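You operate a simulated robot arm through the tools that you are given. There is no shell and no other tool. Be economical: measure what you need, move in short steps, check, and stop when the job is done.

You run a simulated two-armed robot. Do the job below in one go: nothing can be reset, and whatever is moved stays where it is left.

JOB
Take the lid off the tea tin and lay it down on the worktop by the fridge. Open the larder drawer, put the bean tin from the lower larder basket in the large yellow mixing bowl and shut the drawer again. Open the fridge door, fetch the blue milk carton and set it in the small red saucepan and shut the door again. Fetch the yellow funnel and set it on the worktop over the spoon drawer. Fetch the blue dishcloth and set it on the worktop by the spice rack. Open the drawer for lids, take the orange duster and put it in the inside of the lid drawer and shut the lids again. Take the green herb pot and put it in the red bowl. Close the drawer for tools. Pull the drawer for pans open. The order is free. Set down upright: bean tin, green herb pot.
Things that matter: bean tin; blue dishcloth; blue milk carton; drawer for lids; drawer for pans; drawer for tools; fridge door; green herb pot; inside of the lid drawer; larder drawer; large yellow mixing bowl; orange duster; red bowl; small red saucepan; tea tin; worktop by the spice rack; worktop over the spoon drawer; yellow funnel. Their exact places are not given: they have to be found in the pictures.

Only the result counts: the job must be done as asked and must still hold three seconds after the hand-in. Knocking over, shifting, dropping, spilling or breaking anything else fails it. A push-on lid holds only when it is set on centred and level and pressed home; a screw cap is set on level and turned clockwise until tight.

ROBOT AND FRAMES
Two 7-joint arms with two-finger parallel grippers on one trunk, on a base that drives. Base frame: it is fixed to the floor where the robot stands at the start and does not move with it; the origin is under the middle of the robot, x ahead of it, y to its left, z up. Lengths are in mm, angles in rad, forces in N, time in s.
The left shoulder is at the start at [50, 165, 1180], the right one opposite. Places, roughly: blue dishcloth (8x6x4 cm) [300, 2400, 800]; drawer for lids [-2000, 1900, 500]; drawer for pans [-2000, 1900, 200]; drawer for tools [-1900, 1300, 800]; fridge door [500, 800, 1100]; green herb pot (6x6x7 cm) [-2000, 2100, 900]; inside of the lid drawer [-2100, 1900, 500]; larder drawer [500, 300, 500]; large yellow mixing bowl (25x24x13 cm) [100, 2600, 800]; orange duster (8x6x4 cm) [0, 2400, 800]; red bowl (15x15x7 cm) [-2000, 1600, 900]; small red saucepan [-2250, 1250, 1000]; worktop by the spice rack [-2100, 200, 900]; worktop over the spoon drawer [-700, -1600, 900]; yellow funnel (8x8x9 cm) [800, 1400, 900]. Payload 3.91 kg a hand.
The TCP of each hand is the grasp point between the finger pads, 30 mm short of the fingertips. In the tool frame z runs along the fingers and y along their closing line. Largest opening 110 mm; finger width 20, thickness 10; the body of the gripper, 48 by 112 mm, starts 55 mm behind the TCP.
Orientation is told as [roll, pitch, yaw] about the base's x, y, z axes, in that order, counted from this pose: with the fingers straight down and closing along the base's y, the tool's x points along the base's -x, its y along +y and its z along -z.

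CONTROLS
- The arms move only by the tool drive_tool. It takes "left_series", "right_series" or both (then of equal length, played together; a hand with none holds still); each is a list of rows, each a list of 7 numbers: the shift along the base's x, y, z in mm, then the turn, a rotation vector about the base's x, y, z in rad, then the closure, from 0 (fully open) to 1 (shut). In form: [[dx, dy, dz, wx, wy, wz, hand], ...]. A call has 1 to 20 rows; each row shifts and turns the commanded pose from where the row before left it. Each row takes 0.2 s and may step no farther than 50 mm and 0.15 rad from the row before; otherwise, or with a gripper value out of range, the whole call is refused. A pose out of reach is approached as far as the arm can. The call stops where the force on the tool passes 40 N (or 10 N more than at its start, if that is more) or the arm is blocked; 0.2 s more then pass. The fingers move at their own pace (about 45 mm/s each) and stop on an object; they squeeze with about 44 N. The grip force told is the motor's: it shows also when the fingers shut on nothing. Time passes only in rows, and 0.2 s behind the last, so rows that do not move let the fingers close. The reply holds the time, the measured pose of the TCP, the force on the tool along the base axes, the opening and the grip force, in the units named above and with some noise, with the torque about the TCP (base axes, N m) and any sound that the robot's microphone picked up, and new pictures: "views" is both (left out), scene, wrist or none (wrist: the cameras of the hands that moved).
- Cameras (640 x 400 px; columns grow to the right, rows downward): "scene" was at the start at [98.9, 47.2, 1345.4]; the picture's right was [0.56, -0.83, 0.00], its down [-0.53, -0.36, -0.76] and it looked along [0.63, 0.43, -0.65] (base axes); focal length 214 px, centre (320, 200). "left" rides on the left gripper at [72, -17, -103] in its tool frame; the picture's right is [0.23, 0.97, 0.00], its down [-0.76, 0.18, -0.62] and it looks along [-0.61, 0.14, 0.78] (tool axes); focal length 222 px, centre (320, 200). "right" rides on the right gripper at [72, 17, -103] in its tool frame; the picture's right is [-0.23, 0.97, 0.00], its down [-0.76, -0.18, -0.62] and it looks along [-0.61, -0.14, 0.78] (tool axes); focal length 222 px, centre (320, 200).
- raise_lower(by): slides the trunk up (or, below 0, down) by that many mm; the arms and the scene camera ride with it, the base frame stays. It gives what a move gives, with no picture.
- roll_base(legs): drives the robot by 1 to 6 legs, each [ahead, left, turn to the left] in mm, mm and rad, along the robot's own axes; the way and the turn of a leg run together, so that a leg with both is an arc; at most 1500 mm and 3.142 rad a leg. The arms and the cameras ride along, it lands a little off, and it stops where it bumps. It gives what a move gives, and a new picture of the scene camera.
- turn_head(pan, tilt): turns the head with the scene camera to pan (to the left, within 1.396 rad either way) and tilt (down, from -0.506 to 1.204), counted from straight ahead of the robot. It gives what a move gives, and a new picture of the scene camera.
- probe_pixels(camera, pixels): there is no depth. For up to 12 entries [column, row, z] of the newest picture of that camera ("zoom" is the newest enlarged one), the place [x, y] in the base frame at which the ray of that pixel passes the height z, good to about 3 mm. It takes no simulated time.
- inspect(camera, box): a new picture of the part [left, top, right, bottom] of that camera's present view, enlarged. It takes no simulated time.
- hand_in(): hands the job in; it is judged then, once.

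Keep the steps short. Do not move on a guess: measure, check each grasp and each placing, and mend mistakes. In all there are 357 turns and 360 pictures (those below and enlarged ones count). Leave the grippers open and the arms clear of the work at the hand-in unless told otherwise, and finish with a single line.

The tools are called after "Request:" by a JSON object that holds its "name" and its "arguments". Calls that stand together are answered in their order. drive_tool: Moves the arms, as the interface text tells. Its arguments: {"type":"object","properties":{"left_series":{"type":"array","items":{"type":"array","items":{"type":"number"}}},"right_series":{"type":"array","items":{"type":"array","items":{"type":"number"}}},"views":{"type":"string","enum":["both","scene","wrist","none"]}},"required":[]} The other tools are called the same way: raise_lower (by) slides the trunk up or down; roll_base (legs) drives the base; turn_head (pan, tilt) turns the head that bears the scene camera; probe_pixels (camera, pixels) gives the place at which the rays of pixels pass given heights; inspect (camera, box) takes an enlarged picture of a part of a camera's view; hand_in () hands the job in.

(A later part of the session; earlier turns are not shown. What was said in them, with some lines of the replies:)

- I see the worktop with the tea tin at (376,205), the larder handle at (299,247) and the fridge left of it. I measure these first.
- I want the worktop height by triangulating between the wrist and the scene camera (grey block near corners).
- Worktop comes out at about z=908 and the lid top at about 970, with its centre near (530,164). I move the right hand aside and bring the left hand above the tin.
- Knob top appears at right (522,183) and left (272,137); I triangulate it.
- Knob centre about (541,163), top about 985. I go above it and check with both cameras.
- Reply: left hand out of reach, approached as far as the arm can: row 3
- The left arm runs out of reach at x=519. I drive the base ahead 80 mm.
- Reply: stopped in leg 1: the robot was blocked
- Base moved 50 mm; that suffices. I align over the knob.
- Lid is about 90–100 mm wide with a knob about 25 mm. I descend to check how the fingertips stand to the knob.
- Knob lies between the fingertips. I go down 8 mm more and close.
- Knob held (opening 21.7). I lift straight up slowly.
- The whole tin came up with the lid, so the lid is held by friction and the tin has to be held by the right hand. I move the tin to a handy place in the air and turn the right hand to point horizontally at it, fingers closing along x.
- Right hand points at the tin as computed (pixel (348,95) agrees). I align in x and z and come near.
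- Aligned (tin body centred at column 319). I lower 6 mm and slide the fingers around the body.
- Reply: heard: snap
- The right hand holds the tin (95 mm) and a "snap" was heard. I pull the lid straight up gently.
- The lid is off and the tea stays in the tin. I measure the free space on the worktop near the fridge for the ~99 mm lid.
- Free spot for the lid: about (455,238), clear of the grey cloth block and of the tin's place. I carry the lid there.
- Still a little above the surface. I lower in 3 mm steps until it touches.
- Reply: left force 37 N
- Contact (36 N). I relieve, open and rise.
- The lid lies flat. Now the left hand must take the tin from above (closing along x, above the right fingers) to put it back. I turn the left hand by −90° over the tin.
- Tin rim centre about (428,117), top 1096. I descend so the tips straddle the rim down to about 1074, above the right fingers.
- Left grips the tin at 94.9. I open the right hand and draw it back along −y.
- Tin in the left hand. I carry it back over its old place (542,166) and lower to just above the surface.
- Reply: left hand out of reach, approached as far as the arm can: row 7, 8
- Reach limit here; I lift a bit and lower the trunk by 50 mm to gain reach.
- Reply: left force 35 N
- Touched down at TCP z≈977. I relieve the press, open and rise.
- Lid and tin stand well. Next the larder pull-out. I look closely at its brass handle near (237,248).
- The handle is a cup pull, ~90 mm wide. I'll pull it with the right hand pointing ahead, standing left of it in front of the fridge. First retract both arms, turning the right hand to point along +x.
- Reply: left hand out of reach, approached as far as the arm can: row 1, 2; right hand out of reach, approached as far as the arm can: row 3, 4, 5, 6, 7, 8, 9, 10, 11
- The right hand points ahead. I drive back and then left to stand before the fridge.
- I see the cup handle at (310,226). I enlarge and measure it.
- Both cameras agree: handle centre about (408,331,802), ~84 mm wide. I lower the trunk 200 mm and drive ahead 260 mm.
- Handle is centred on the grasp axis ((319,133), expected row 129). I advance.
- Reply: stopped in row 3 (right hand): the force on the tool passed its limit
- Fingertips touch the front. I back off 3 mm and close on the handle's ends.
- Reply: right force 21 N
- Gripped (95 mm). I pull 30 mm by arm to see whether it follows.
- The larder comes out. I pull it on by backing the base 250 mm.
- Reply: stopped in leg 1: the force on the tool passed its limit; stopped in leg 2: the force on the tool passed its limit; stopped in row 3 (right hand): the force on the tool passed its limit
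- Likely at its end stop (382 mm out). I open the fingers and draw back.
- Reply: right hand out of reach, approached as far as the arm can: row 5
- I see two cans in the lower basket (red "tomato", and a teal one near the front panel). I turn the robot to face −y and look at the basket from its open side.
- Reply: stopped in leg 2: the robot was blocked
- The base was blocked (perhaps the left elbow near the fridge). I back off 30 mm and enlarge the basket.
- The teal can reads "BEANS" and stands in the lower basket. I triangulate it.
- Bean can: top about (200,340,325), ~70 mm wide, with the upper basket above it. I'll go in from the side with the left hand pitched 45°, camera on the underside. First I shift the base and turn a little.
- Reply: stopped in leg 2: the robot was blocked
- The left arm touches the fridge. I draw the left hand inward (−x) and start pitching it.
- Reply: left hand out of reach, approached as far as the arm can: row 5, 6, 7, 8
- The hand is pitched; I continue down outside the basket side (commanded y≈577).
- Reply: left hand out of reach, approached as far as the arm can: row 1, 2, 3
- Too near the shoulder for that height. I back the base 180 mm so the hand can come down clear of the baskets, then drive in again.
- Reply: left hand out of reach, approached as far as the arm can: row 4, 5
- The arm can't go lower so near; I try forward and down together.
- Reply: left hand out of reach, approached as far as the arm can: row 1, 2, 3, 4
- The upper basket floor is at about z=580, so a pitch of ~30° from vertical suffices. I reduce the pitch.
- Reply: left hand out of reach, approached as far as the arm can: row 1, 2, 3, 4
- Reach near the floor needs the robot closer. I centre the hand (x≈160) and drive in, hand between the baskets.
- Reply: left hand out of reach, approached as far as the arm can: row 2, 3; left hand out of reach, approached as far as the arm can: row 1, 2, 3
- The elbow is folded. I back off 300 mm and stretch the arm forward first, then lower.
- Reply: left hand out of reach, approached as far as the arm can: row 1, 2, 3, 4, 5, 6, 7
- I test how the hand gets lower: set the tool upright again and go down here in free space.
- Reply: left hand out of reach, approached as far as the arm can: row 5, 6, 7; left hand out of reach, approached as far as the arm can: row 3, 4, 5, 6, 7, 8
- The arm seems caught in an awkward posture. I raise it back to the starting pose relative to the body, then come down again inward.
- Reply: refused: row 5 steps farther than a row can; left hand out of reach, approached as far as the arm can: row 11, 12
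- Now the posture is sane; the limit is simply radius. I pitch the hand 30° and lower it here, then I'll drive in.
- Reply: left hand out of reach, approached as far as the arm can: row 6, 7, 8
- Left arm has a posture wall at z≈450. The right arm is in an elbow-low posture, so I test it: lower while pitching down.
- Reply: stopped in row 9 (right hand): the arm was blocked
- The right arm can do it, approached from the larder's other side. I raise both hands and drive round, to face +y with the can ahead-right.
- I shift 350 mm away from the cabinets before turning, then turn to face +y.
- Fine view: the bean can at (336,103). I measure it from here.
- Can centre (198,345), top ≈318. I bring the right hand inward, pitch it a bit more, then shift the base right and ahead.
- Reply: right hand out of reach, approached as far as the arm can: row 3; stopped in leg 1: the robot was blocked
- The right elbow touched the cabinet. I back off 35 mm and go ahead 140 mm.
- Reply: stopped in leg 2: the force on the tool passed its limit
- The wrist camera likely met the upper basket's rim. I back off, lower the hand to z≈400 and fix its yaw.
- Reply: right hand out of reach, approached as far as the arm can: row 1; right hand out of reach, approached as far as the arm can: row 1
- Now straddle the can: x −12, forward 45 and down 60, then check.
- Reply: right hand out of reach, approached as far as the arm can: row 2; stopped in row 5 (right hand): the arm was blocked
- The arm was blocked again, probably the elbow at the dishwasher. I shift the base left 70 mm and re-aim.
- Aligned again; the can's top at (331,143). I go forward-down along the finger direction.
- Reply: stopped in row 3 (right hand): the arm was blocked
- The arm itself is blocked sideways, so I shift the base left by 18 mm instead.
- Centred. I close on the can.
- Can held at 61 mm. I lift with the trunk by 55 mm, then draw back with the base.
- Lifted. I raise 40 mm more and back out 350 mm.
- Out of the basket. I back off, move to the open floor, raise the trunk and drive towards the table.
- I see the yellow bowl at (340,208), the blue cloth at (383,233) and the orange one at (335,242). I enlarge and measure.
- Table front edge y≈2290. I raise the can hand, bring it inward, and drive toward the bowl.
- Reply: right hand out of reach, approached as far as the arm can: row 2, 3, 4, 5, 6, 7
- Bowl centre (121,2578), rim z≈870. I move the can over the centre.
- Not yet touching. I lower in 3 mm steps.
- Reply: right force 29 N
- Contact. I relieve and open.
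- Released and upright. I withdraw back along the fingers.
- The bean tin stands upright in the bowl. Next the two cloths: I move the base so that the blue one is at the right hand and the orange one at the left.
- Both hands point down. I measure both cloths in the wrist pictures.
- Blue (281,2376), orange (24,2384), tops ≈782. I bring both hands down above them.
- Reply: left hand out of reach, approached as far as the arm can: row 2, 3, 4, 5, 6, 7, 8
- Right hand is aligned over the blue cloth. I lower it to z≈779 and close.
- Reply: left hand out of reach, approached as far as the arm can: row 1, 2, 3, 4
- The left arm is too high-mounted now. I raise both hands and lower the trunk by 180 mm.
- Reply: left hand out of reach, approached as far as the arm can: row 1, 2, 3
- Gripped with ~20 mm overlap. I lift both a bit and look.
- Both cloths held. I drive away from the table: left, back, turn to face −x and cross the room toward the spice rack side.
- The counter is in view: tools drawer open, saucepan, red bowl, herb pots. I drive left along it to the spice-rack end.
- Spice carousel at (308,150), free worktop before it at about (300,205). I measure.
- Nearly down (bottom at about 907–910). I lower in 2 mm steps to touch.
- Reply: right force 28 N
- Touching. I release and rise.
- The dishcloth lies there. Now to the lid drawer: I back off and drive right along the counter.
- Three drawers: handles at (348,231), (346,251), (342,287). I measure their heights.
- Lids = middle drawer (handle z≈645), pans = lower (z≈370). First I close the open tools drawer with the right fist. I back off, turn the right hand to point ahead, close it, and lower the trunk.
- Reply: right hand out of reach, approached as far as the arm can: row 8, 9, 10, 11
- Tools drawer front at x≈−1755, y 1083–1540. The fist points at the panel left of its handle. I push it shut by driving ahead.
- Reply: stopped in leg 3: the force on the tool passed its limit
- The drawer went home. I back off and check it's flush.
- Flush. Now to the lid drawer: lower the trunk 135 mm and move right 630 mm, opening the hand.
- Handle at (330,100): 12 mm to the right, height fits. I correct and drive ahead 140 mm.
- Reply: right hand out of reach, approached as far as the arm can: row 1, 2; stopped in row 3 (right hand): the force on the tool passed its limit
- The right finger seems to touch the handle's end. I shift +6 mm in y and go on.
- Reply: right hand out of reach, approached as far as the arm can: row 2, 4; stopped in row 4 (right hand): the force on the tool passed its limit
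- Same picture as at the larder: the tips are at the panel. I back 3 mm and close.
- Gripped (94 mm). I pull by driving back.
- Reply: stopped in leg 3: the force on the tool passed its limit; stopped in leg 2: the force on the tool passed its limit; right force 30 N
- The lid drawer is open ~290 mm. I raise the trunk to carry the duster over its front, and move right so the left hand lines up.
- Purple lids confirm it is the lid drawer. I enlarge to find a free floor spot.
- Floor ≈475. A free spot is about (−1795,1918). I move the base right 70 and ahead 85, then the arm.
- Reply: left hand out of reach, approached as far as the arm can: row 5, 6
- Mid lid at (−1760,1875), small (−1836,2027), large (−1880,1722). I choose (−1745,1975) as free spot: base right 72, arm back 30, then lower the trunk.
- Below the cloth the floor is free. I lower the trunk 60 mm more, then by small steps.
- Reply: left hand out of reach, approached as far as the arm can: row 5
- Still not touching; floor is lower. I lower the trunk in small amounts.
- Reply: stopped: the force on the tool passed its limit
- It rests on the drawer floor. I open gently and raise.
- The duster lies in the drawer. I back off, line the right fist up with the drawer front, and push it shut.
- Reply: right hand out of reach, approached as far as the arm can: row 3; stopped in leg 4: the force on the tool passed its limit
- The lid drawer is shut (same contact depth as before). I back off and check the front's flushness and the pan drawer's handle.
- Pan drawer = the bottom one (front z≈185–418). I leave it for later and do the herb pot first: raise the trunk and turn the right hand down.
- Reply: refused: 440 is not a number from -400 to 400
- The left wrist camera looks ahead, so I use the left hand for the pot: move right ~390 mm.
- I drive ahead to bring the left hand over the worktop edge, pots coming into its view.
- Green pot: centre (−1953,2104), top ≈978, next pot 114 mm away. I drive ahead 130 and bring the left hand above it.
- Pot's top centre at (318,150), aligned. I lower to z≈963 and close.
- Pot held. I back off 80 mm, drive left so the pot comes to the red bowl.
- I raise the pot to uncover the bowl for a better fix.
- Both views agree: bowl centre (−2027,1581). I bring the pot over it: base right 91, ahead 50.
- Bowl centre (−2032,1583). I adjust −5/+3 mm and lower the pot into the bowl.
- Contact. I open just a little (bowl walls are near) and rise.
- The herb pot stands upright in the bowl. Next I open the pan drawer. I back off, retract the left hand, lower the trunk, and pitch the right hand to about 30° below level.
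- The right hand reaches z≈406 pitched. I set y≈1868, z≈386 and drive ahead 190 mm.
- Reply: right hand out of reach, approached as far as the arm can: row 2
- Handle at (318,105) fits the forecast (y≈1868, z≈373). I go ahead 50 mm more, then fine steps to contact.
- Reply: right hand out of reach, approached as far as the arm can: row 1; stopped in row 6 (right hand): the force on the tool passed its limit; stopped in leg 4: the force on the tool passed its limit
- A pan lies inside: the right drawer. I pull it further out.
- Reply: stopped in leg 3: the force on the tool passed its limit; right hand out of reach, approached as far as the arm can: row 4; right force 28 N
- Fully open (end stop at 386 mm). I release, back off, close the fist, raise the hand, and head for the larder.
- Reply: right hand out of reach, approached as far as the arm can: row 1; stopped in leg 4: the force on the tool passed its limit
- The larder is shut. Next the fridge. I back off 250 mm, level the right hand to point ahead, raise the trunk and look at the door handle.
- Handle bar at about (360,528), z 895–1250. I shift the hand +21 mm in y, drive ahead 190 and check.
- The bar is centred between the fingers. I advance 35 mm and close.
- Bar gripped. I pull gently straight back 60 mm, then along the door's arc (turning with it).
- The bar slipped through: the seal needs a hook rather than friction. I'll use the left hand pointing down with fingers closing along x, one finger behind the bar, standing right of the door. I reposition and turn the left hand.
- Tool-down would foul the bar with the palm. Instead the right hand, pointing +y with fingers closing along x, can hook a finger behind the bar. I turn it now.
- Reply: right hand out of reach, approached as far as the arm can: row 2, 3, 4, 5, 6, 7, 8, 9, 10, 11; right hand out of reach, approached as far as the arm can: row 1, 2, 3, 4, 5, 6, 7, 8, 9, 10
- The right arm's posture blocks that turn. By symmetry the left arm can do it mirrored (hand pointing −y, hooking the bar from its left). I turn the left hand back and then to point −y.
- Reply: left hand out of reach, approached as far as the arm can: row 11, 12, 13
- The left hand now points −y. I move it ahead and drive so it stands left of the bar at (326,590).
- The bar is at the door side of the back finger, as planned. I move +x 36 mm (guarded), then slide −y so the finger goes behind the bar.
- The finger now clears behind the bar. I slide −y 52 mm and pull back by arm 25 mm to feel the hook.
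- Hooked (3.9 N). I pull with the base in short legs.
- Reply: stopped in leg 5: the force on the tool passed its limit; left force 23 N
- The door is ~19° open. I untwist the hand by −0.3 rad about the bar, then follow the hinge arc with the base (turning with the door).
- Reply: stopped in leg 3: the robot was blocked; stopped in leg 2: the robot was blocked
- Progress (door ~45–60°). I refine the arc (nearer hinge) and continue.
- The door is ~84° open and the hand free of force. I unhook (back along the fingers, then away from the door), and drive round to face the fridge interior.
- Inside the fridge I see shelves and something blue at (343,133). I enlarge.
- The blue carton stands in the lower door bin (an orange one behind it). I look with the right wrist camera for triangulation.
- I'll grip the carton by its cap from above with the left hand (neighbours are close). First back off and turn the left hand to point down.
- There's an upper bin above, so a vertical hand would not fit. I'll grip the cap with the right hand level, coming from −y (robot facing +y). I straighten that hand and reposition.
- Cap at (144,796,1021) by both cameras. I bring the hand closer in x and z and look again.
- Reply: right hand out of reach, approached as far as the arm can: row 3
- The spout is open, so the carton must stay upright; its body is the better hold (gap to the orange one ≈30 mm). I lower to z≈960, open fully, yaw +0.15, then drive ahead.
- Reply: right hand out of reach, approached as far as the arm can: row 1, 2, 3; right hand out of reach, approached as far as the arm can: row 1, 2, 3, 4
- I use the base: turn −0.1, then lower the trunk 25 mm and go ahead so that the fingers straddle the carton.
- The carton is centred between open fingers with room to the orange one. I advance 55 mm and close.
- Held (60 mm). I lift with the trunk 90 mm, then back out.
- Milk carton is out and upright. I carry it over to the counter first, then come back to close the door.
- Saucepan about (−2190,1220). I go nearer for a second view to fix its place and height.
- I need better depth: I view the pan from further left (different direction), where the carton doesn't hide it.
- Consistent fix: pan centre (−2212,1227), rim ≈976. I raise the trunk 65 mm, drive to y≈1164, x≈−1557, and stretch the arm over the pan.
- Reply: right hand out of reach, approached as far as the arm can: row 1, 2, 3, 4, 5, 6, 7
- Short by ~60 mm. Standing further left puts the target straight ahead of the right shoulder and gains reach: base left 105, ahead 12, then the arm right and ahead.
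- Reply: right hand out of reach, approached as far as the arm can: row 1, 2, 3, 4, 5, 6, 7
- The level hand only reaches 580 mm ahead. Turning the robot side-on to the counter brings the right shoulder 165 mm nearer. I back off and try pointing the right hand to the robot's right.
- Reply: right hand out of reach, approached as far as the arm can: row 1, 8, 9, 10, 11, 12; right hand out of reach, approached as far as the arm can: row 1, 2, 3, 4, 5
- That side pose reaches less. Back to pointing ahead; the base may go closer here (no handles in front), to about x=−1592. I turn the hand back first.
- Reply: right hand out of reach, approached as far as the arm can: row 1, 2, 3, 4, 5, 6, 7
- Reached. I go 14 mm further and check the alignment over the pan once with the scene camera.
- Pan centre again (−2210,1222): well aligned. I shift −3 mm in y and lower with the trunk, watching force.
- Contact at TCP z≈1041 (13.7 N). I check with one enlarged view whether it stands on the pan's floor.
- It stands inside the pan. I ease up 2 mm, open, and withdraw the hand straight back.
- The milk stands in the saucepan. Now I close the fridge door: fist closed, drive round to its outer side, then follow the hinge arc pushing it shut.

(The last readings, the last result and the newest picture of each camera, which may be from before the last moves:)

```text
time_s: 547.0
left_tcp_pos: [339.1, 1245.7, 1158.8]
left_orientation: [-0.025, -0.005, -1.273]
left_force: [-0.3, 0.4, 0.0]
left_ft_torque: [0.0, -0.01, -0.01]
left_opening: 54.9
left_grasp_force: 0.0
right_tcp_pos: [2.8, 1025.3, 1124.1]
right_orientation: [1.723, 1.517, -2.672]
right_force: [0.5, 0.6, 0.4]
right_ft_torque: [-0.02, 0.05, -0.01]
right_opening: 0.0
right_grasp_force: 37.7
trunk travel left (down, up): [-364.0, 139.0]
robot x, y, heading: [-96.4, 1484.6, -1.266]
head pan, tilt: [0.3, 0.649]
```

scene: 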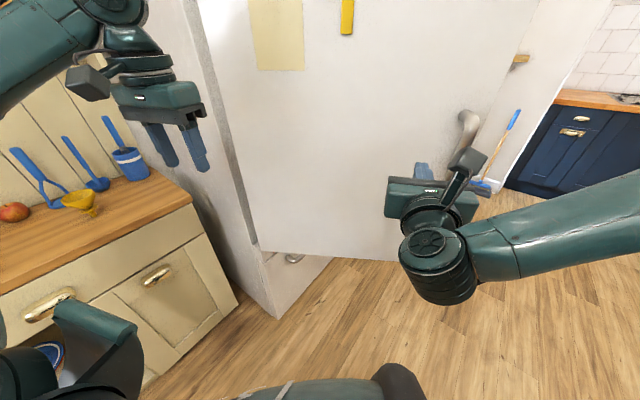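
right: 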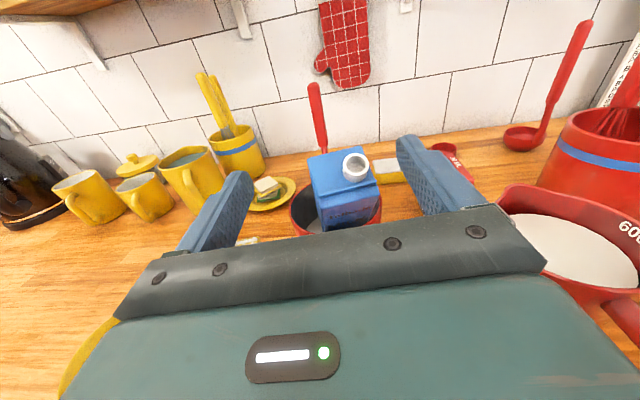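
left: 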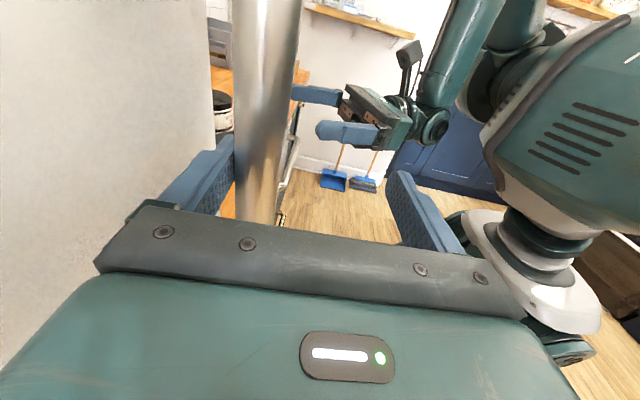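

I face the door's outer side squarely (≈60° open). I turn to be perpendicular, close in, and follow the arc.

Request:
{"name": "roll_base", "arguments": {"legs": [[0, 0, 0.219], [95, 0, 0], [61, -126, 0.25], [61, -126, 0.25], [61, -126, 0.25], [49, -100, 0.2]]}}

```text
time_s: 552.5
left_tcp_pos: [287.5, 1202.9, 1158.3]
left_orientation: [-0.027, -0.006, -0.093]
left_force: [0.6, 0.6, 1.0]
left_ft_torque: [-0.01, -0.01, -0.01]
left_opening: 55.0
left_grasp_force: 0.0
right_tcp_pos: [363.7, 808.5, 1125.1]
right_orientation: [1.712, 1.517, -1.503]
right_force: [-0.2, -0.5, 0.4]
right_ft_torque: [0.01, -0.01, 0.01]
right_opening: 0.0
right_grasp_force: 38.2
trunk travel left (down, up): [-364.0, 139.0]
robot x, y, heading: [-96.6, 892.6, -0.081]
head pan, tilt: [0.3, 0.649]
```

scene: 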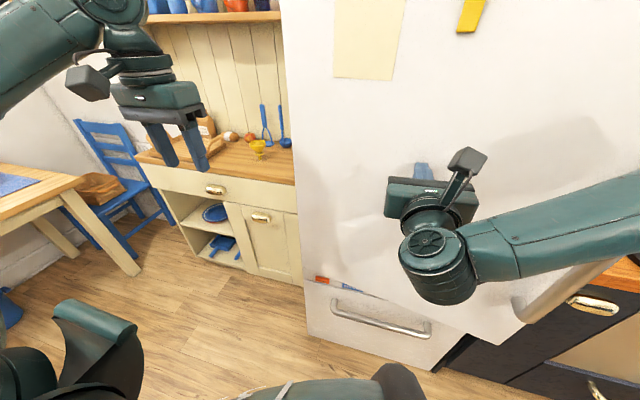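

Nearly shut. I shift 150 mm toward the handle side for leverage and push it home.

Request:
{"name": "roll_base", "arguments": {"legs": [[-90, 0, 0.081], [0, -150, 0], [70, 0, 0], [50, 0, 0], [40, 0, 0]]}}

```text
time_s: 556.2
left_tcp_pos: [309.7, 1082.9, 1161.1]
left_orientation: [-0.026, -0.006, -0.017]
left_force: [0.1, 0.1, 0.1]
left_ft_torque: [-0.01, -0.01, 0.05]
left_opening: 55.3
left_grasp_force: 0.1
right_tcp_pos: [408.4, 695.4, 1127.6]
right_orientation: [1.856, 1.515, -1.275]
right_force: [-19.3, -5.0, 4.9]
right_ft_torque: [-0.08, -0.01, -0.35]
right_opening: 0.0
right_grasp_force: 38.4
trunk travel left (down, up): [-364.0, 139.0]
robot x, y, heading: [-54.3, 746.3, -0.011]
head pan, tilt: [0.3, 0.649]
stopped in leg 5: the force on the tool passed its limit (the readings are from after the stop); the commanded pose is now the measured one
```

scene: 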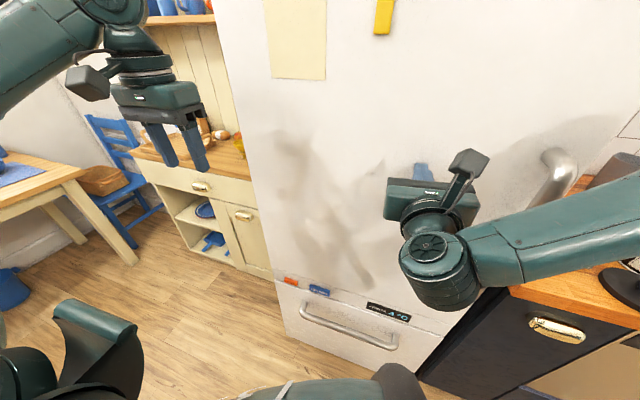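

The door is shut. Now the funnel: I drive to stand in front of the cream counter.

Request:
{"name": "roll_base", "arguments": {"legs": [[-250, 0, 0.011], [0, 700, 0], [230, 0, 0]]}}

Request:
{"name": "inspect", "arguments": {"camera": "scene", "box": [180, 60, 500, 260]}}

```text
time_s: 562.8
left_tcp_pos: [279.0, 1791.8, 1159.3]
left_orientation: [-0.027, -0.004, -0.001]
left_force: [0.6, 0.6, 0.6]
left_ft_torque: [-0.04, -0.02, -0.03]
left_opening: 55.0
left_grasp_force: 0.0
right_tcp_pos: [385.5, 1405.8, 1125.1]
right_orientation: [1.751, 1.514, -1.363]
right_force: [0.0, 1.0, 0.7]
right_ft_torque: [0.02, -0.04, 0.01]
right_opening: 0.0
right_grasp_force: 37.6
trunk travel left (down, up): [-364.0, 139.0]
robot x, y, heading: [-79.2, 1451.8, 0.004]
head pan, tilt: [0.3, 0.649]
```

scene: 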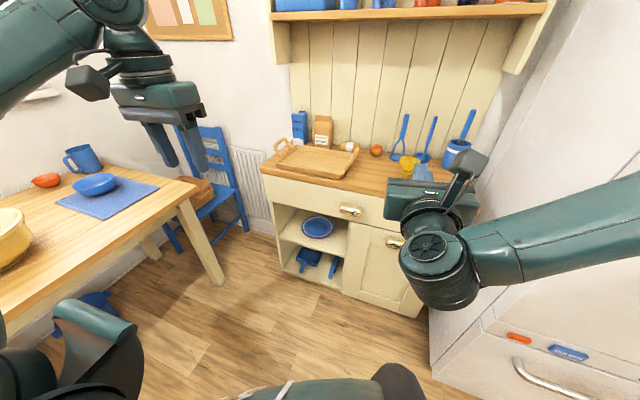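

```text
2.00 times, centred on (340, 160) of scene
```

zoom: 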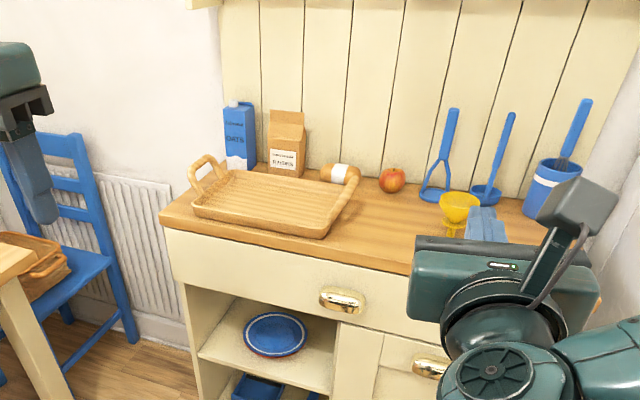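

Request:
{"name": "probe_pixels", "arguments": {"camera": "zoom", "pixels": [[459, 200, 990], [441, 200, 990], [479, 200, 990], [453, 237, 908], [410, 272, 908], [459, 200, 970], [340, 290, 850], [435, 200, 908], [160, 215, 908]]}}

```text
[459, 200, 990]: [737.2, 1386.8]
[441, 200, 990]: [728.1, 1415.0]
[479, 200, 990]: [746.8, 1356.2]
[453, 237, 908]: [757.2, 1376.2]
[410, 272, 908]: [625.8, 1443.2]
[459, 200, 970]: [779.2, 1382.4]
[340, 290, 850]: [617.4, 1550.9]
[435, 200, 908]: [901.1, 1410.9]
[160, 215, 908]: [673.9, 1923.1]
```

Funnel at about (757,1382), rim ≈980. I turn the right hand down, open it, and drive up to the counter.

Request:
{"name": "drive_tool", "arguments": {"right_series": [[0, 0, 10, 0, 0.1428, 0, 0.5], [0, 0, 10, 0, 0.1428, 0, 0], [0, 0, 10, 0, 0.1428, 0, 0], [0, 0, 10, 0, 0.1428, 0, 0], [0, 0, 0, 0, 0.1428, 0, 0], [0, -10, 0, 0, 0.1428, 0, 0], [0, -10, 0, 0, 0.1428, 0, 0], [0, -10, 0, 0, 0.1428, 0, 0], [0, -10, 0, 0, 0.1428, 0, 0], [0, -10, 0, 0, 0.1428, 0, 0], [0, 0, 0, 0, 0.1428, 0, 0]], "views": "none"}}

Request:
{"name": "roll_base", "arguments": {"legs": [[330, 30, 0]]}}

Request:
{"name": "inspect", "arguments": {"camera": "right", "box": [0, 0, 640, 400]}}

```text
time_s: 565.2
left_tcp_pos: [278.2, 1791.4, 1157.9]
left_orientation: [-0.027, -0.006, 0.001]
left_force: [-0.3, 0.1, 0.5]
left_ft_torque: [0.0, 0.0, 0.01]
left_opening: 54.8
left_grasp_force: 0.1
right_tcp_pos: [383.4, 1356.5, 1165.4]
right_orientation: [-0.027, 0.01, -3.086]
right_force: [0.6, 0.0, 0.3]
right_ft_torque: [-0.01, -0.01, 0.03]
right_opening: 110.1
right_grasp_force: 0.0
trunk travel left (down, up): [-364.0, 139.0]
robot x, y, heading: [-78.0, 1449.1, 0.011]
head pan, tilt: [0.3, 0.649]
```

```text
time_s: 567.4
left_tcp_pos: [606.2, 1824.4, 1158.9]
left_orientation: [-0.025, -0.004, 0.0]
left_force: [-0.1, 0.6, 0.3]
left_ft_torque: [-0.02, -0.03, 0.01]
left_opening: 55.1
left_grasp_force: 0.1
right_tcp_pos: [711.7, 1389.5, 1165.7]
right_orientation: [-0.026, 0.01, -3.085]
right_force: [-0.5, 0.3, -0.1]
right_ft_torque: [0.02, 0.0, -0.02]
right_opening: 109.9
right_grasp_force: 0.1
trunk travel left (down, up): [-364.0, 139.0]
robot x, y, heading: [251.4, 1481.2, 0.009]
head pan, tilt: [0.3, 0.649]
```

scene: 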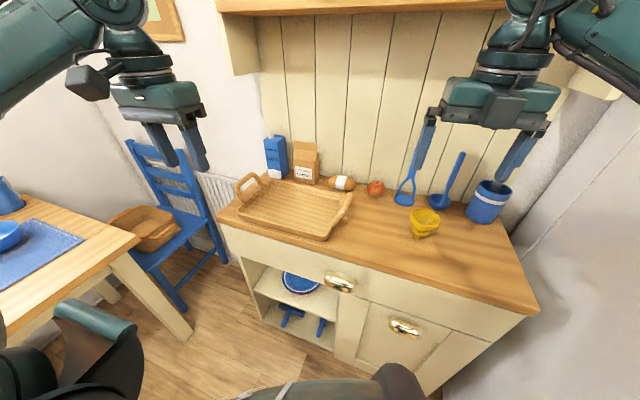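

```text
1.00 times, centred on (320, 200) of right
```

zoom: 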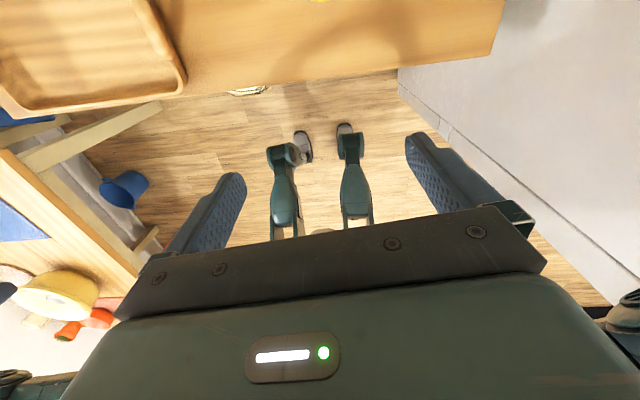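

Request:
{"name": "probe_pixels", "arguments": {"camera": "scene", "pixels": [[425, 214, 990], [425, 214, 980], [425, 214, 970], [410, 214, 980], [441, 216, 980], [421, 237, 908], [423, 232, 908]]}}

Request:
{"name": "inspect", "arguments": {"camera": "scene", "box": [380, 170, 480, 250]}}

```text
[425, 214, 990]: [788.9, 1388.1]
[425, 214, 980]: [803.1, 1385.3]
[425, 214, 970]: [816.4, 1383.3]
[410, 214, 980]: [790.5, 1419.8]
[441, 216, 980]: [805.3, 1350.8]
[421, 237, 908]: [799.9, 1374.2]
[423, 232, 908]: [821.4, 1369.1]
```

```text
5.00 times, centred on (430, 210) of scene
```

zoom: 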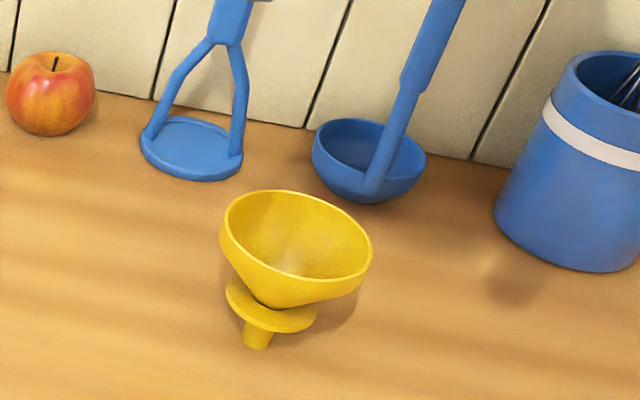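

The counter seems lower (≈860). I re-probe the rim and spout at matching heights.

Request:
{"name": "probe_pixels", "arguments": {"camera": "zoom", "pixels": [[297, 247, 950], [297, 247, 940], [255, 347, 860], [255, 347, 850], [220, 228, 945], [373, 262, 945], [292, 190, 945], [300, 305, 945], [435, 160, 870]]}}

```text
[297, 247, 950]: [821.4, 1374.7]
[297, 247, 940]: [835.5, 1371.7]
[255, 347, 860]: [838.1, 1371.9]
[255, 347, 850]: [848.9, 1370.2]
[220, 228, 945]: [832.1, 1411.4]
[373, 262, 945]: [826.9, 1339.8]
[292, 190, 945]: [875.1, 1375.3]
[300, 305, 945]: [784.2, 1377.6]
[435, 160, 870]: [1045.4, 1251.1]
```

Funnel centre (832,1374), rim ≈945. I lower the trunk 100 mm, go ahead 110 and bring the hand over it.

Request:
{"name": "roll_base", "arguments": {"legs": [[105, -14, -0.009]]}}

Request:
{"name": "raise_lower", "arguments": {"by": -100}}

Request:
{"name": "inspect", "arguments": {"camera": "scene", "box": [380, 120, 540, 260]}}

```text
time_s: 568.6
left_tcp_pos: [714.0, 1807.7, 1158.8]
left_orientation: [-0.027, -0.005, -0.008]
left_force: [-0.1, 0.7, 0.2]
left_ft_torque: [-0.01, 0.04, -0.01]
left_opening: 54.9
left_grasp_force: 0.1
right_tcp_pos: [816.4, 1371.8, 1165.0]
right_orientation: [-0.027, 0.013, -3.096]
right_force: [0.1, -0.5, -0.4]
right_ft_torque: [0.02, 0.05, 0.05]
right_opening: 110.0
right_grasp_force: 0.2
trunk travel left (down, up): [-364.0, 139.0]
robot x, y, heading: [348.5, 1465.4, 0.001]
head pan, tilt: [0.3, 0.649]
```

scene: 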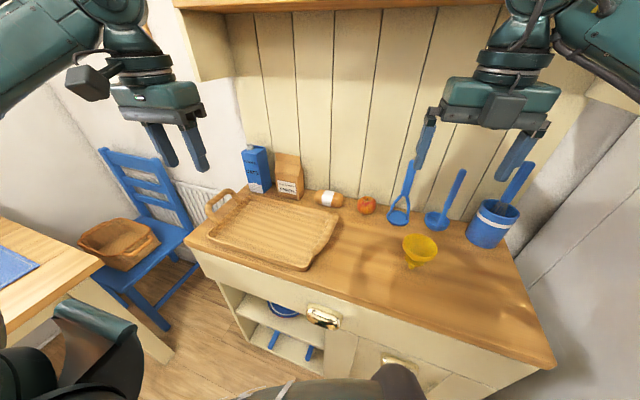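

```text
time_s: 569.9
left_tcp_pos: [714.1, 1808.1, 1059.2]
left_orientation: [-0.025, -0.006, -0.007]
left_force: [-0.5, -0.4, -0.8]
left_ft_torque: [0.02, -0.04, -0.01]
left_opening: 54.8
left_grasp_force: 0.2
right_tcp_pos: [816.5, 1371.1, 1066.1]
right_orientation: [-0.026, 0.014, -3.095]
right_force: [-0.6, -0.2, 1.0]
right_ft_torque: [0.0, 0.03, 0.02]
right_opening: 110.1
right_grasp_force: 0.1
trunk travel left (down, up): [-264.0, 239.0]
robot x, y, heading: [354.9, 1469.5, 0.003]
head pan, tilt: [0.3, 0.649]
```

```text
2.86 times, centred on (460, 190) of scene
```

zoom: 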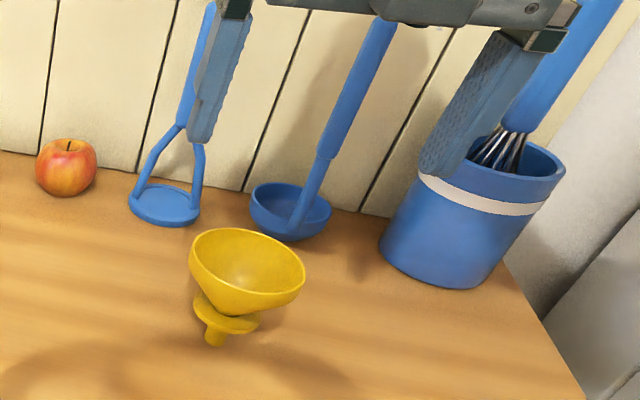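

Request:
{"name": "probe_pixels", "arguments": {"camera": "zoom", "pixels": [[247, 268, 945], [190, 255, 945], [305, 278, 945], [243, 228, 945], [210, 345, 858], [290, 215, 870], [328, 155, 950], [385, 40, 1050], [380, 255, 870], [180, 130, 950]]}}

```text
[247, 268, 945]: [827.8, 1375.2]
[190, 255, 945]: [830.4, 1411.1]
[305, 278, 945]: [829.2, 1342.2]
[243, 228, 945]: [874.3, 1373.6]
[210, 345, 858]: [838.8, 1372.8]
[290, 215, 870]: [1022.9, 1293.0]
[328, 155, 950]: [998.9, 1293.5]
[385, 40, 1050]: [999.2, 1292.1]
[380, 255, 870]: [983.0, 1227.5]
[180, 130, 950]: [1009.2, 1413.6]
```

Funnel centre (833,1376); the utensils are well behind. I lower to z≈950 and close.

Request:
{"name": "drive_tool", "arguments": {"right_series": [[17, 5, -40, 0, 0, 0, 0], [0, 0, -40, 0, 0, 0, 0], [0, 0, -26, 0, 0, 0, 0], [0, 0, -10, 0, 0, 0, 0], [0, 0, 0, 0, 0, 0, 0.25], [0, 0, 0, 0, 0, 0, 0.5], [0, 0, 0, 0, 0, 0, 0.6], [0, 0, 0, 0, 0, 0, 0.6]], "views": "wrist"}}

```text
time_s: 571.7
left_tcp_pos: [713.5, 1807.7, 1059.0]
left_orientation: [-0.027, -0.005, -0.008]
left_force: [-0.4, 0.1, 0.0]
left_ft_torque: [0.02, -0.02, 0.01]
left_opening: 55.3
left_grasp_force: 0.0
right_tcp_pos: [833.4, 1376.4, 948.6]
right_orientation: [-0.026, 0.013, -3.094]
right_force: [-0.6, 0.1, 1.1]
right_ft_torque: [0.01, 0.0, 0.02]
right_opening: 68.0
right_grasp_force: 43.8
trunk travel left (down, up): [-264.0, 239.0]
robot x, y, heading: [352.8, 1468.0, -0.001]
head pan, tilt: [0.3, 0.649]
```

right: 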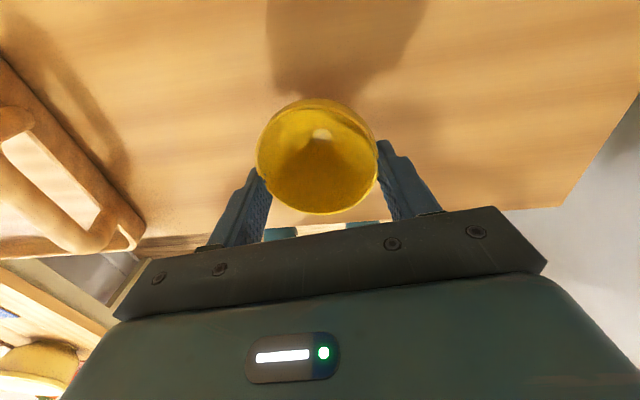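

Gripped (68 mm). I lift, back away and drive to the sink counter with the spoon drawer.

Request:
{"name": "drive_tool", "arguments": {"right_series": [[0, 0, 10, 0, 0, 0, 0.7], [0, 0, 30, 0, 0, 0, 0.7], [0, 0, 45, 0, 0, 0, 0.7], [0, 0, 45, 0, 0, 0, 0.7], [0, 0, 40, 0, 0, 0, 0.7]], "views": "none"}}

Request:
{"name": "roll_base", "arguments": {"legs": [[-520, 0, 0], [0, 0, -1.571], [0, -440, 0], [1300, 0, 0], [1000, 0, 0]]}}

```text
time_s: 572.9
left_tcp_pos: [713.4, 1807.8, 1057.8]
left_orientation: [-0.026, -0.004, -0.006]
left_force: [0.1, 0.5, -0.1]
left_ft_torque: [0.04, -0.01, -0.02]
left_opening: 54.9
left_grasp_force: 0.1
right_tcp_pos: [832.1, 1379.0, 1120.3]
right_orientation: [-0.025, 0.014, -3.093]
right_force: [-0.3, 0.2, -0.4]
right_ft_torque: [0.03, -0.01, 0.01]
right_opening: 67.1
right_grasp_force: 44.0
trunk travel left (down, up): [-264.0, 239.0]
robot x, y, heading: [354.1, 1471.6, -0.003]
head pan, tilt: [0.3, 0.649]
```

```text
time_s: 591.5
left_tcp_pos: [-222.2, -969.4, 1059.6]
left_orientation: [-0.022, 0.007, -1.589]
left_force: [1.7, 11.1, -1.2]
left_ft_torque: [-1.53, 0.24, 0.08]
left_opening: 55.2
left_grasp_force: 0.1
right_tcp_pos: [-652.3, -1097.1, 1119.8]
right_orientation: [-0.025, 0.013, 1.619]
right_force: [-0.2, -0.6, 0.0]
right_ft_torque: [-0.01, -0.02, 0.0]
right_opening: 65.3
right_grasp_force: 44.1
trunk travel left (down, up): [-264.0, 239.0]
robot x, y, heading: [-563.1, -621.2, -1.562]
head pan, tilt: [0.3, 0.649]
stopped in leg 5: the force on the tool passed its limit (the readings are from after the stop); the commanded pose is now the measured one
```

scene: 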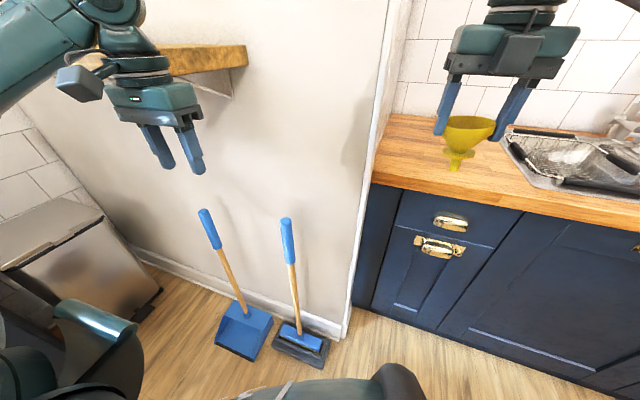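

The left hand touched the wall corner. I back off 60 mm and measure the counter here.

Request:
{"name": "probe_pixels", "arguments": {"camera": "scene", "pixels": [[447, 222, 800], [400, 186, 905], [520, 212, 905], [380, 150, 908], [375, 182, 905], [350, 335, 0], [405, 120, 908], [500, 150, 930], [440, 170, 908]]}}

Request:
{"name": "roll_base", "arguments": {"legs": [[-80, 0, 0], [0, -190, 0]]}}

```text
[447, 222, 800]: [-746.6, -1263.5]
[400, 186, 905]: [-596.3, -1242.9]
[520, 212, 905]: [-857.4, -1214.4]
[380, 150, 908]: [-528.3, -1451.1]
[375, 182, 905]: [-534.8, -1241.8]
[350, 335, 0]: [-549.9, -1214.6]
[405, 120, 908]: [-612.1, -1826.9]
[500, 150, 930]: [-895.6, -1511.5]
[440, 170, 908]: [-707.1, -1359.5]
```

```text
time_s: 593.7
left_tcp_pos: [-410.1, -891.7, 1059.6]
left_orientation: [-0.021, 0.009, -1.585]
left_force: [-0.3, 0.2, 0.0]
left_ft_torque: [0.0, -0.01, -0.02]
left_opening: 55.1
left_grasp_force: 0.1
right_tcp_pos: [-839.2, -1020.3, 1118.7]
right_orientation: [-0.027, 0.011, 1.621]
right_force: [0.5, -0.4, -0.2]
right_ft_torque: [-0.05, -0.05, 0.01]
right_opening: 65.1
right_grasp_force: 44.0
trunk travel left (down, up): [-264.0, 239.0]
robot x, y, heading: [-752.8, -543.2, -1.568]
head pan, tilt: [0.3, 0.649]
```

scene: 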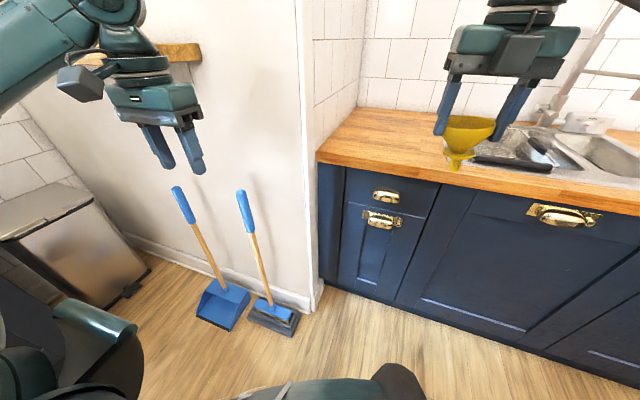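

Request:
{"name": "probe_pixels", "arguments": {"camera": "scene", "pixels": [[386, 196, 800], [345, 195, 800], [437, 205, 800], [320, 160, 905], [475, 180, 905], [362, 105, 908], [430, 118, 908], [307, 310, 0]]}}

```text
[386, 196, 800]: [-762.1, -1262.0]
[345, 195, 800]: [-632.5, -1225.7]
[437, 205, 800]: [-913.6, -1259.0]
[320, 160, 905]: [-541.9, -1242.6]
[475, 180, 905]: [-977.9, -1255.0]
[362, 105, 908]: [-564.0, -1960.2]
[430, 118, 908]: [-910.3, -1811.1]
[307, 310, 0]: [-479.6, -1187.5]
```

Request:
{"name": "probe_pixels", "arguments": {"camera": "scene", "pixels": [[200, 55, 1100], [200, 55, 1050], [200, 55, 1150], [298, 200, 500], [300, 100, 900], [322, 300, 30]]}}

```text
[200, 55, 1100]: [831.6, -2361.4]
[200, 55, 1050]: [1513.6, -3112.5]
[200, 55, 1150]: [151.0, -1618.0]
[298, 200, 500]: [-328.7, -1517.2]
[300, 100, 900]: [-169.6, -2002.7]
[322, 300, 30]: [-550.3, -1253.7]
```

The spoon drawer spans x −632…−913; spot about (−785,−1390). I retract the left hand clear of the wall and shelf, then drive up.

Request:
{"name": "drive_tool", "arguments": {"left_series": [[-10, 20, 0, 0, 0, 0, 0.5], [-10, 20, 0, 0, 0, 0, 0.5], [-10, 20, 0, 0, 0, 0, 0.5], [-10, 20, 0, 0, 0, 0, 0.5], [-10, 13, 0, 0, 0, 0, 0.5]], "views": "none"}}

Request:
{"name": "roll_base", "arguments": {"legs": [[0, 50, -0.003], [335, 0, 0]]}}

```text
time_s: 594.9
left_tcp_pos: [-459.4, -798.8, 1058.0]
left_orientation: [-0.021, 0.008, -1.588]
left_force: [-0.7, 0.6, -0.4]
left_ft_torque: [-0.02, 0.04, -0.01]
left_opening: 54.9
left_grasp_force: 0.0
right_tcp_pos: [-839.2, -1020.7, 1118.6]
right_orientation: [-0.025, 0.011, 1.62]
right_force: [-0.8, -0.7, 0.5]
right_ft_torque: [0.0, 0.03, -0.04]
right_opening: 64.9
right_grasp_force: 43.8
trunk travel left (down, up): [-264.0, 239.0]
robot x, y, heading: [-755.1, -543.5, -1.567]
head pan, tilt: [0.3, 0.649]
```

```text
time_s: 597.3
left_tcp_pos: [-407.5, -1055.6, 1056.1]
left_orientation: [-0.018, -0.002, -1.579]
left_force: [0.2, 0.3, -0.1]
left_ft_torque: [-0.02, 0.0, 0.01]
left_opening: 55.1
left_grasp_force: 0.0
right_tcp_pos: [-788.6, -1281.4, 1119.3]
right_orientation: [-0.027, 0.015, 1.622]
right_force: [0.3, -0.1, -0.7]
right_ft_torque: [0.0, 0.0, -0.02]
right_opening: 64.5
right_grasp_force: 44.1
trunk travel left (down, up): [-264.0, 239.0]
robot x, y, heading: [-702.3, -806.6, -1.559]
head pan, tilt: [0.3, 0.649]
stopped in leg 2: the robot was blocked; the commanded pose is now the measured one
```

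scene: 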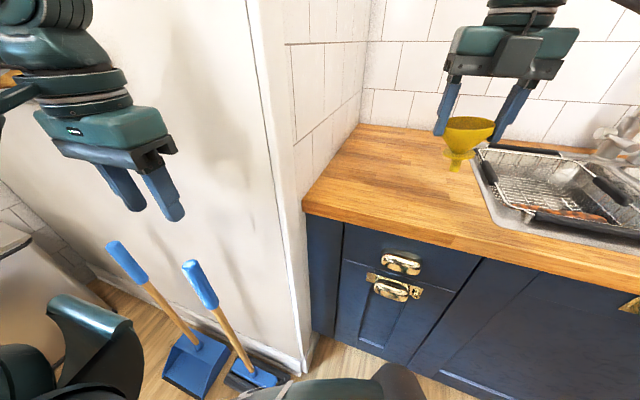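

Something on the left side blocked (likely arm at the shelf). I back off 12 mm and reach the rest with the right arm.

Request:
{"name": "roll_base", "arguments": {"legs": [[-12, 0, 0]]}}

Request:
{"name": "drive_tool", "arguments": {"right_series": [[5, -15, 0, 0, 0, 0, 0.7], [5, -15, 0, 0, 0, 0, 0.7], [5, -15, 0, 0, 0, 0, 0.7], [5, -15, 0, 0, 0, 0, 0.7], [0, -15, 0, 0, 0, 0, 0.7], [0, 0, -30, 0, 0, 0, 0.7], [0, 0, -30, 0, 0, 0, 0.7], [0, 0, -30, 0, 0, 0, 0.7], [0, 0, 0, 0, 0, 0, 0.7]], "views": "none"}}

Request:
{"name": "inspect", "arguments": {"camera": "scene", "box": [260, 90, 560, 290]}}

```text
time_s: 598.0
left_tcp_pos: [-405.2, -1048.2, 1054.6]
left_orientation: [-0.023, 0.007, -1.581]
left_force: [0.6, -0.1, 0.2]
left_ft_torque: [0.02, -0.01, 0.01]
left_opening: 55.1
left_grasp_force: 0.1
right_tcp_pos: [-785.9, -1275.5, 1118.2]
right_orientation: [-0.024, 0.009, 1.622]
right_force: [0.0, 0.1, -0.3]
right_ft_torque: [-0.06, 0.02, -0.06]
right_opening: 64.9
right_grasp_force: 43.7
trunk travel left (down, up): [-264.0, 239.0]
robot x, y, heading: [-698.8, -797.6, -1.559]
head pan, tilt: [0.3, 0.649]
```

scene: 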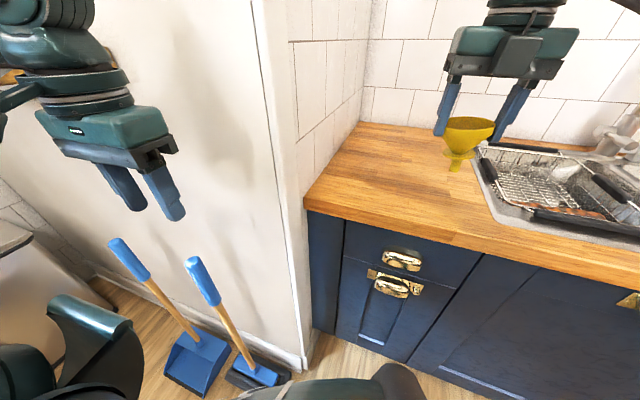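

```text
time_s: 600.0
left_tcp_pos: [-405.9, -1047.6, 1054.7]
left_orientation: [-0.021, 0.007, -1.581]
left_force: [-0.3, -1.0, 0.4]
left_ft_torque: [-0.02, 0.0, -0.03]
left_opening: 55.0
left_grasp_force: 0.0
right_tcp_pos: [-767.8, -1351.7, 1029.6]
right_orientation: [-0.025, 0.01, 1.621]
right_force: [0.7, -0.8, -0.3]
right_ft_torque: [0.0, 0.02, 0.03]
right_opening: 64.6
right_grasp_force: 43.7
trunk travel left (down, up): [-264.0, 239.0]
robot x, y, heading: [-697.2, -796.4, -1.563]
head pan, tilt: [0.3, 0.649]
```

```text
2.00 times, centred on (410, 190) of scene
```

zoom: 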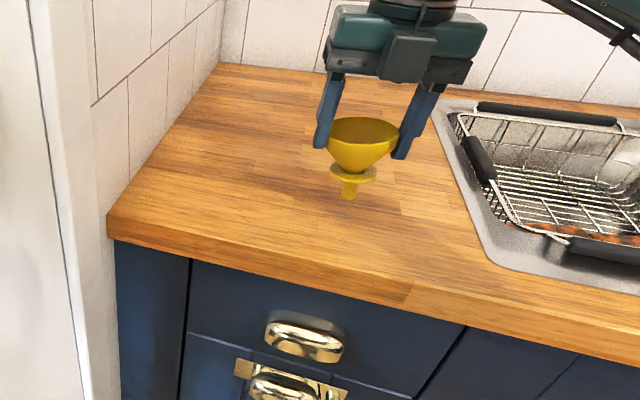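

The funnel hangs upright over the spot. I push 35 mm further back if reachable, then lower to contact.

Request:
{"name": "drive_tool", "arguments": {"right_series": [[0, -18, 0, 0, 0, 0, 0.7], [0, -17, 0, 0, 0, 0, 0.7], [0, 0, -10, 0, 0, 0, 0.7], [0, 0, -8, 0, 0, 0, 0.7], [0, 0, 0, 0, 0, 0, 0.7]], "views": "none"}}

Request:
{"name": "drive_tool", "arguments": {"right_series": [[0, 0, -3, 0, 0, 0, 0.7], [0, 0, -3, 0, 0, 0, 0.7], [0, 0, -2, 0, 0, 0, 0.7], [0, 0, -2, 0, 0, 0, 0.7], [0, 0, -2, 0, 0, 0, 0.7]], "views": "none"}}

```text
time_s: 601.2
left_tcp_pos: [-405.4, -1049.3, 1053.8]
left_orientation: [-0.022, 0.007, -1.579]
left_force: [-0.6, -0.6, 0.3]
left_ft_torque: [0.01, -0.01, -0.02]
left_opening: 55.1
left_grasp_force: 0.1
right_tcp_pos: [-765.8, -1385.1, 1008.7]
right_orientation: [-0.023, 0.009, 1.623]
right_force: [0.2, -0.6, 0.0]
right_ft_torque: [0.0, -0.03, 0.03]
right_opening: 64.6
right_grasp_force: 43.4
trunk travel left (down, up): [-264.0, 239.0]
robot x, y, heading: [-702.9, -794.1, -1.563]
head pan, tilt: [0.3, 0.649]
```

```text
time_s: 602.4
left_tcp_pos: [-404.1, -1047.9, 1054.3]
left_orientation: [-0.021, 0.006, -1.579]
left_force: [0.5, 0.2, 0.9]
left_ft_torque: [-0.03, -0.01, 0.01]
left_opening: 55.0
left_grasp_force: 0.1
right_tcp_pos: [-767.5, -1385.4, 1000.7]
right_orientation: [-0.026, 0.015, 1.621]
right_force: [0.5, -0.2, 10.4]
right_ft_torque: [-0.19, 0.04, -0.03]
right_opening: 64.6
right_grasp_force: 43.8
trunk travel left (down, up): [-264.0, 239.0]
robot x, y, heading: [-700.6, -796.3, -1.563]
head pan, tilt: [0.3, 0.649]
```

Contact (10 N) at the expected height. I ease and open slowly, then rise.

Request:
{"name": "drive_tool", "arguments": {"right_series": [[0, 0, 1, 0, 0, 0, 0.45], [0, 0, 0, 0, 0, 0, 0.35], [0, 0, 0, 0, 0, 0, 0.25], [0, 0, 0, 0, 0, 0, 0.15], [0, 0, 0, 0, 0, 0, 0.1], [0, 0, 15, 0, 0, 0, 0.1], [0, 0, 30, 0, 0, 0, 0.1], [0, 0, 40, 0, 0, 0, 0.1], [0, 0, 40, 0, 0, 0, 0.1]], "views": "none"}}

Request:
{"name": "inspect", "arguments": {"camera": "scene", "box": [260, 90, 560, 290]}}

```text
time_s: 604.4
left_tcp_pos: [-407.3, -1048.7, 1055.7]
left_orientation: [-0.018, 0.005, -1.581]
left_force: [-0.6, 0.5, 0.7]
left_ft_torque: [-0.02, -0.05, 0.01]
left_opening: 55.0
left_grasp_force: 0.1
right_tcp_pos: [-774.0, -1374.2, 1126.8]
right_orientation: [-0.027, 0.011, 1.625]
right_force: [0.0, 0.2, 0.2]
right_ft_torque: [0.0, -0.05, 0.02]
right_opening: 98.9
right_grasp_force: 0.1
right hand out of reach, approached as far as the arm can: row 9
trunk travel left (down, up): [-264.0, 239.0]
robot x, y, heading: [-700.7, -799.1, -1.561]
head pan, tilt: [0.3, 0.649]
```

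```text
2.00 times, centred on (410, 190) of scene
```

zoom: 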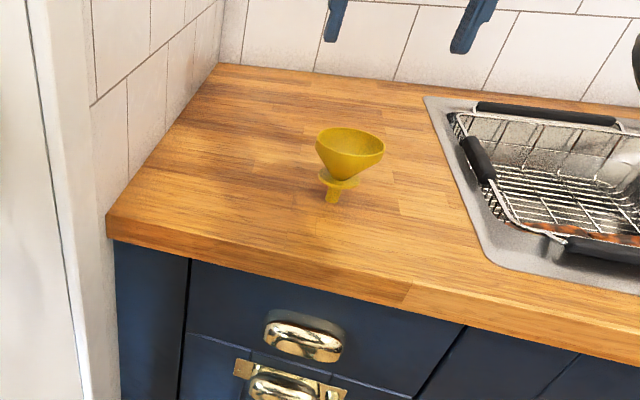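

The funnel stands on the worktop over the spoon drawer. I clear the arms and drive to inspect the tools drawer's seating once more.

Request:
{"name": "roll_base", "arguments": {"legs": [[-350, 0, 0], [0, 0, -1.575], [100, -1450, 0]]}}

Request:
{"name": "inspect", "arguments": {"camera": "scene", "box": [240, 80, 640, 330]}}

```text
time_s: 617.5
left_tcp_pos: [-1053.9, 730.7, 1055.0]
left_orientation: [-0.021, 0.007, 3.115]
left_force: [-0.3, 0.2, -0.2]
left_ft_torque: [-0.04, 0.01, -0.04]
left_opening: 55.0
left_grasp_force: 0.1
right_tcp_pos: [-1373.8, 1104.2, 1126.7]
right_orientation: [-0.024, 0.011, 0.031]
right_force: [-0.5, 0.1, 0.1]
right_ft_torque: [0.03, 0.0, -0.03]
right_opening: 98.8
right_grasp_force: 0.1
trunk travel left (down, up): [-264.0, 239.0]
robot x, y, heading: [-797.2, 1022.6, 3.127]
head pan, tilt: [0.3, 0.649]
```

scene: 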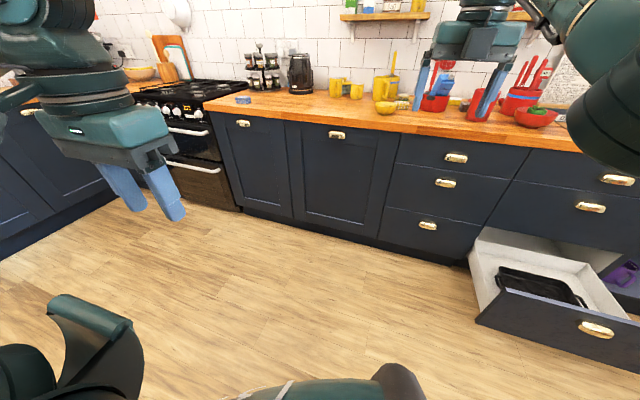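

```text
1.60 times, centred on (440, 205) of scene
```

zoom: 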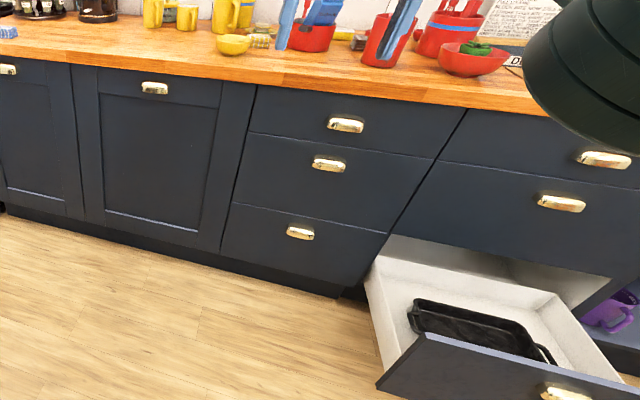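

Tools, lids shut; pan drawer open; everything in place. One last look at the fridge, larder and tea side.

Request:
{"name": "roll_base", "arguments": {"legs": [[0, 0, 2.7]]}}

Request:
{"name": "inspect", "arguments": {"camera": "scene", "box": [160, 0, 480, 240]}}

```text
time_s: 624.3
left_tcp_pos: [-444.6, 1187.9, 1054.5]
left_orientation: [-0.02, 0.008, -0.432]
left_force: [1.3, 0.3, 0.6]
left_ft_torque: [-0.02, -0.02, 0.04]
left_opening: 55.0
left_grasp_force: 0.0
right_tcp_pos: [-295.8, 719.4, 1125.9]
right_orientation: [-0.025, 0.01, 2.77]
right_force: [0.0, -0.5, -0.1]
right_ft_torque: [-0.01, 0.01, -0.03]
right_opening: 98.8
right_grasp_force: 0.1
trunk travel left (down, up): [-264.0, 239.0]
robot x, y, heading: [-794.7, 1023.2, -0.416]
head pan, tilt: [0.3, 0.649]
```

scene: 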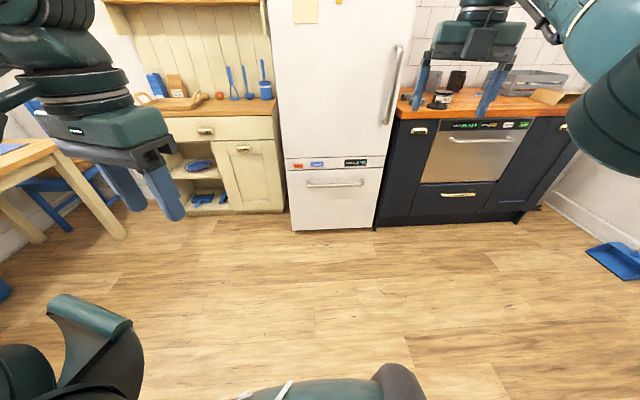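

```text
1.67 times, centred on (320, 120) of scene
```

zoom: 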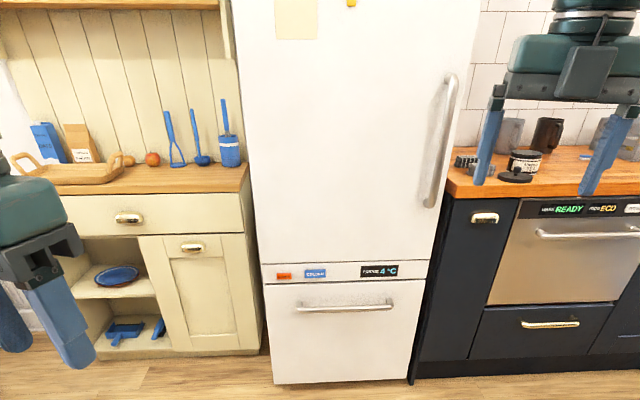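

Fridge and larder are shut, the tea lid lies by the fridge. I open both grippers fully and hand in.

Request:
{"name": "drive_tool", "arguments": {"left_series": [[0, 0, 0, 0, 0, 0, 0.2], [0, 0, 0, 0, 0, 0, 0], [0, 0, 0, 0, 0, 0, 0], [0, 0, 0, 0, 0, 0, 0]], "right_series": [[0, 0, 0, 0, 0, 0, 0], [0, 0, 0, 0, 0, 0, 0], [0, 0, 0, 0, 0, 0, 0], [0, 0, 0, 0, 0, 0, 0]], "views": "none"}}

Request:
{"name": "hand_in", "arguments": {}}

```text
time_s: 625.3
left_tcp_pos: [-443.7, 1187.4, 1053.6]
left_orientation: [-0.02, 0.008, -0.432]
left_force: [0.2, 0.1, -0.4]
left_ft_torque: [0.01, 0.0, 0.01]
left_opening: 109.8
left_grasp_force: 0.0
right_tcp_pos: [-297.1, 718.3, 1126.9]
right_orientation: [-0.025, 0.01, 2.771]
right_force: [-0.4, -0.2, 1.2]
right_ft_torque: [0.01, -0.03, 0.0]
right_opening: 110.0
right_grasp_force: 0.2
trunk travel left (down, up): [-264.0, 239.0]
robot x, y, heading: [-791.6, 1022.5, -0.417]
head pan, tilt: [0.3, 0.649]
```

```text
The job is handed in.
```

All parts of the job were done and checked in the pictures, and the job is handed in; no verdict came back, and the arms brushed the fridge, the cabinets and the side-wall shelf on the way without anything seen to move.
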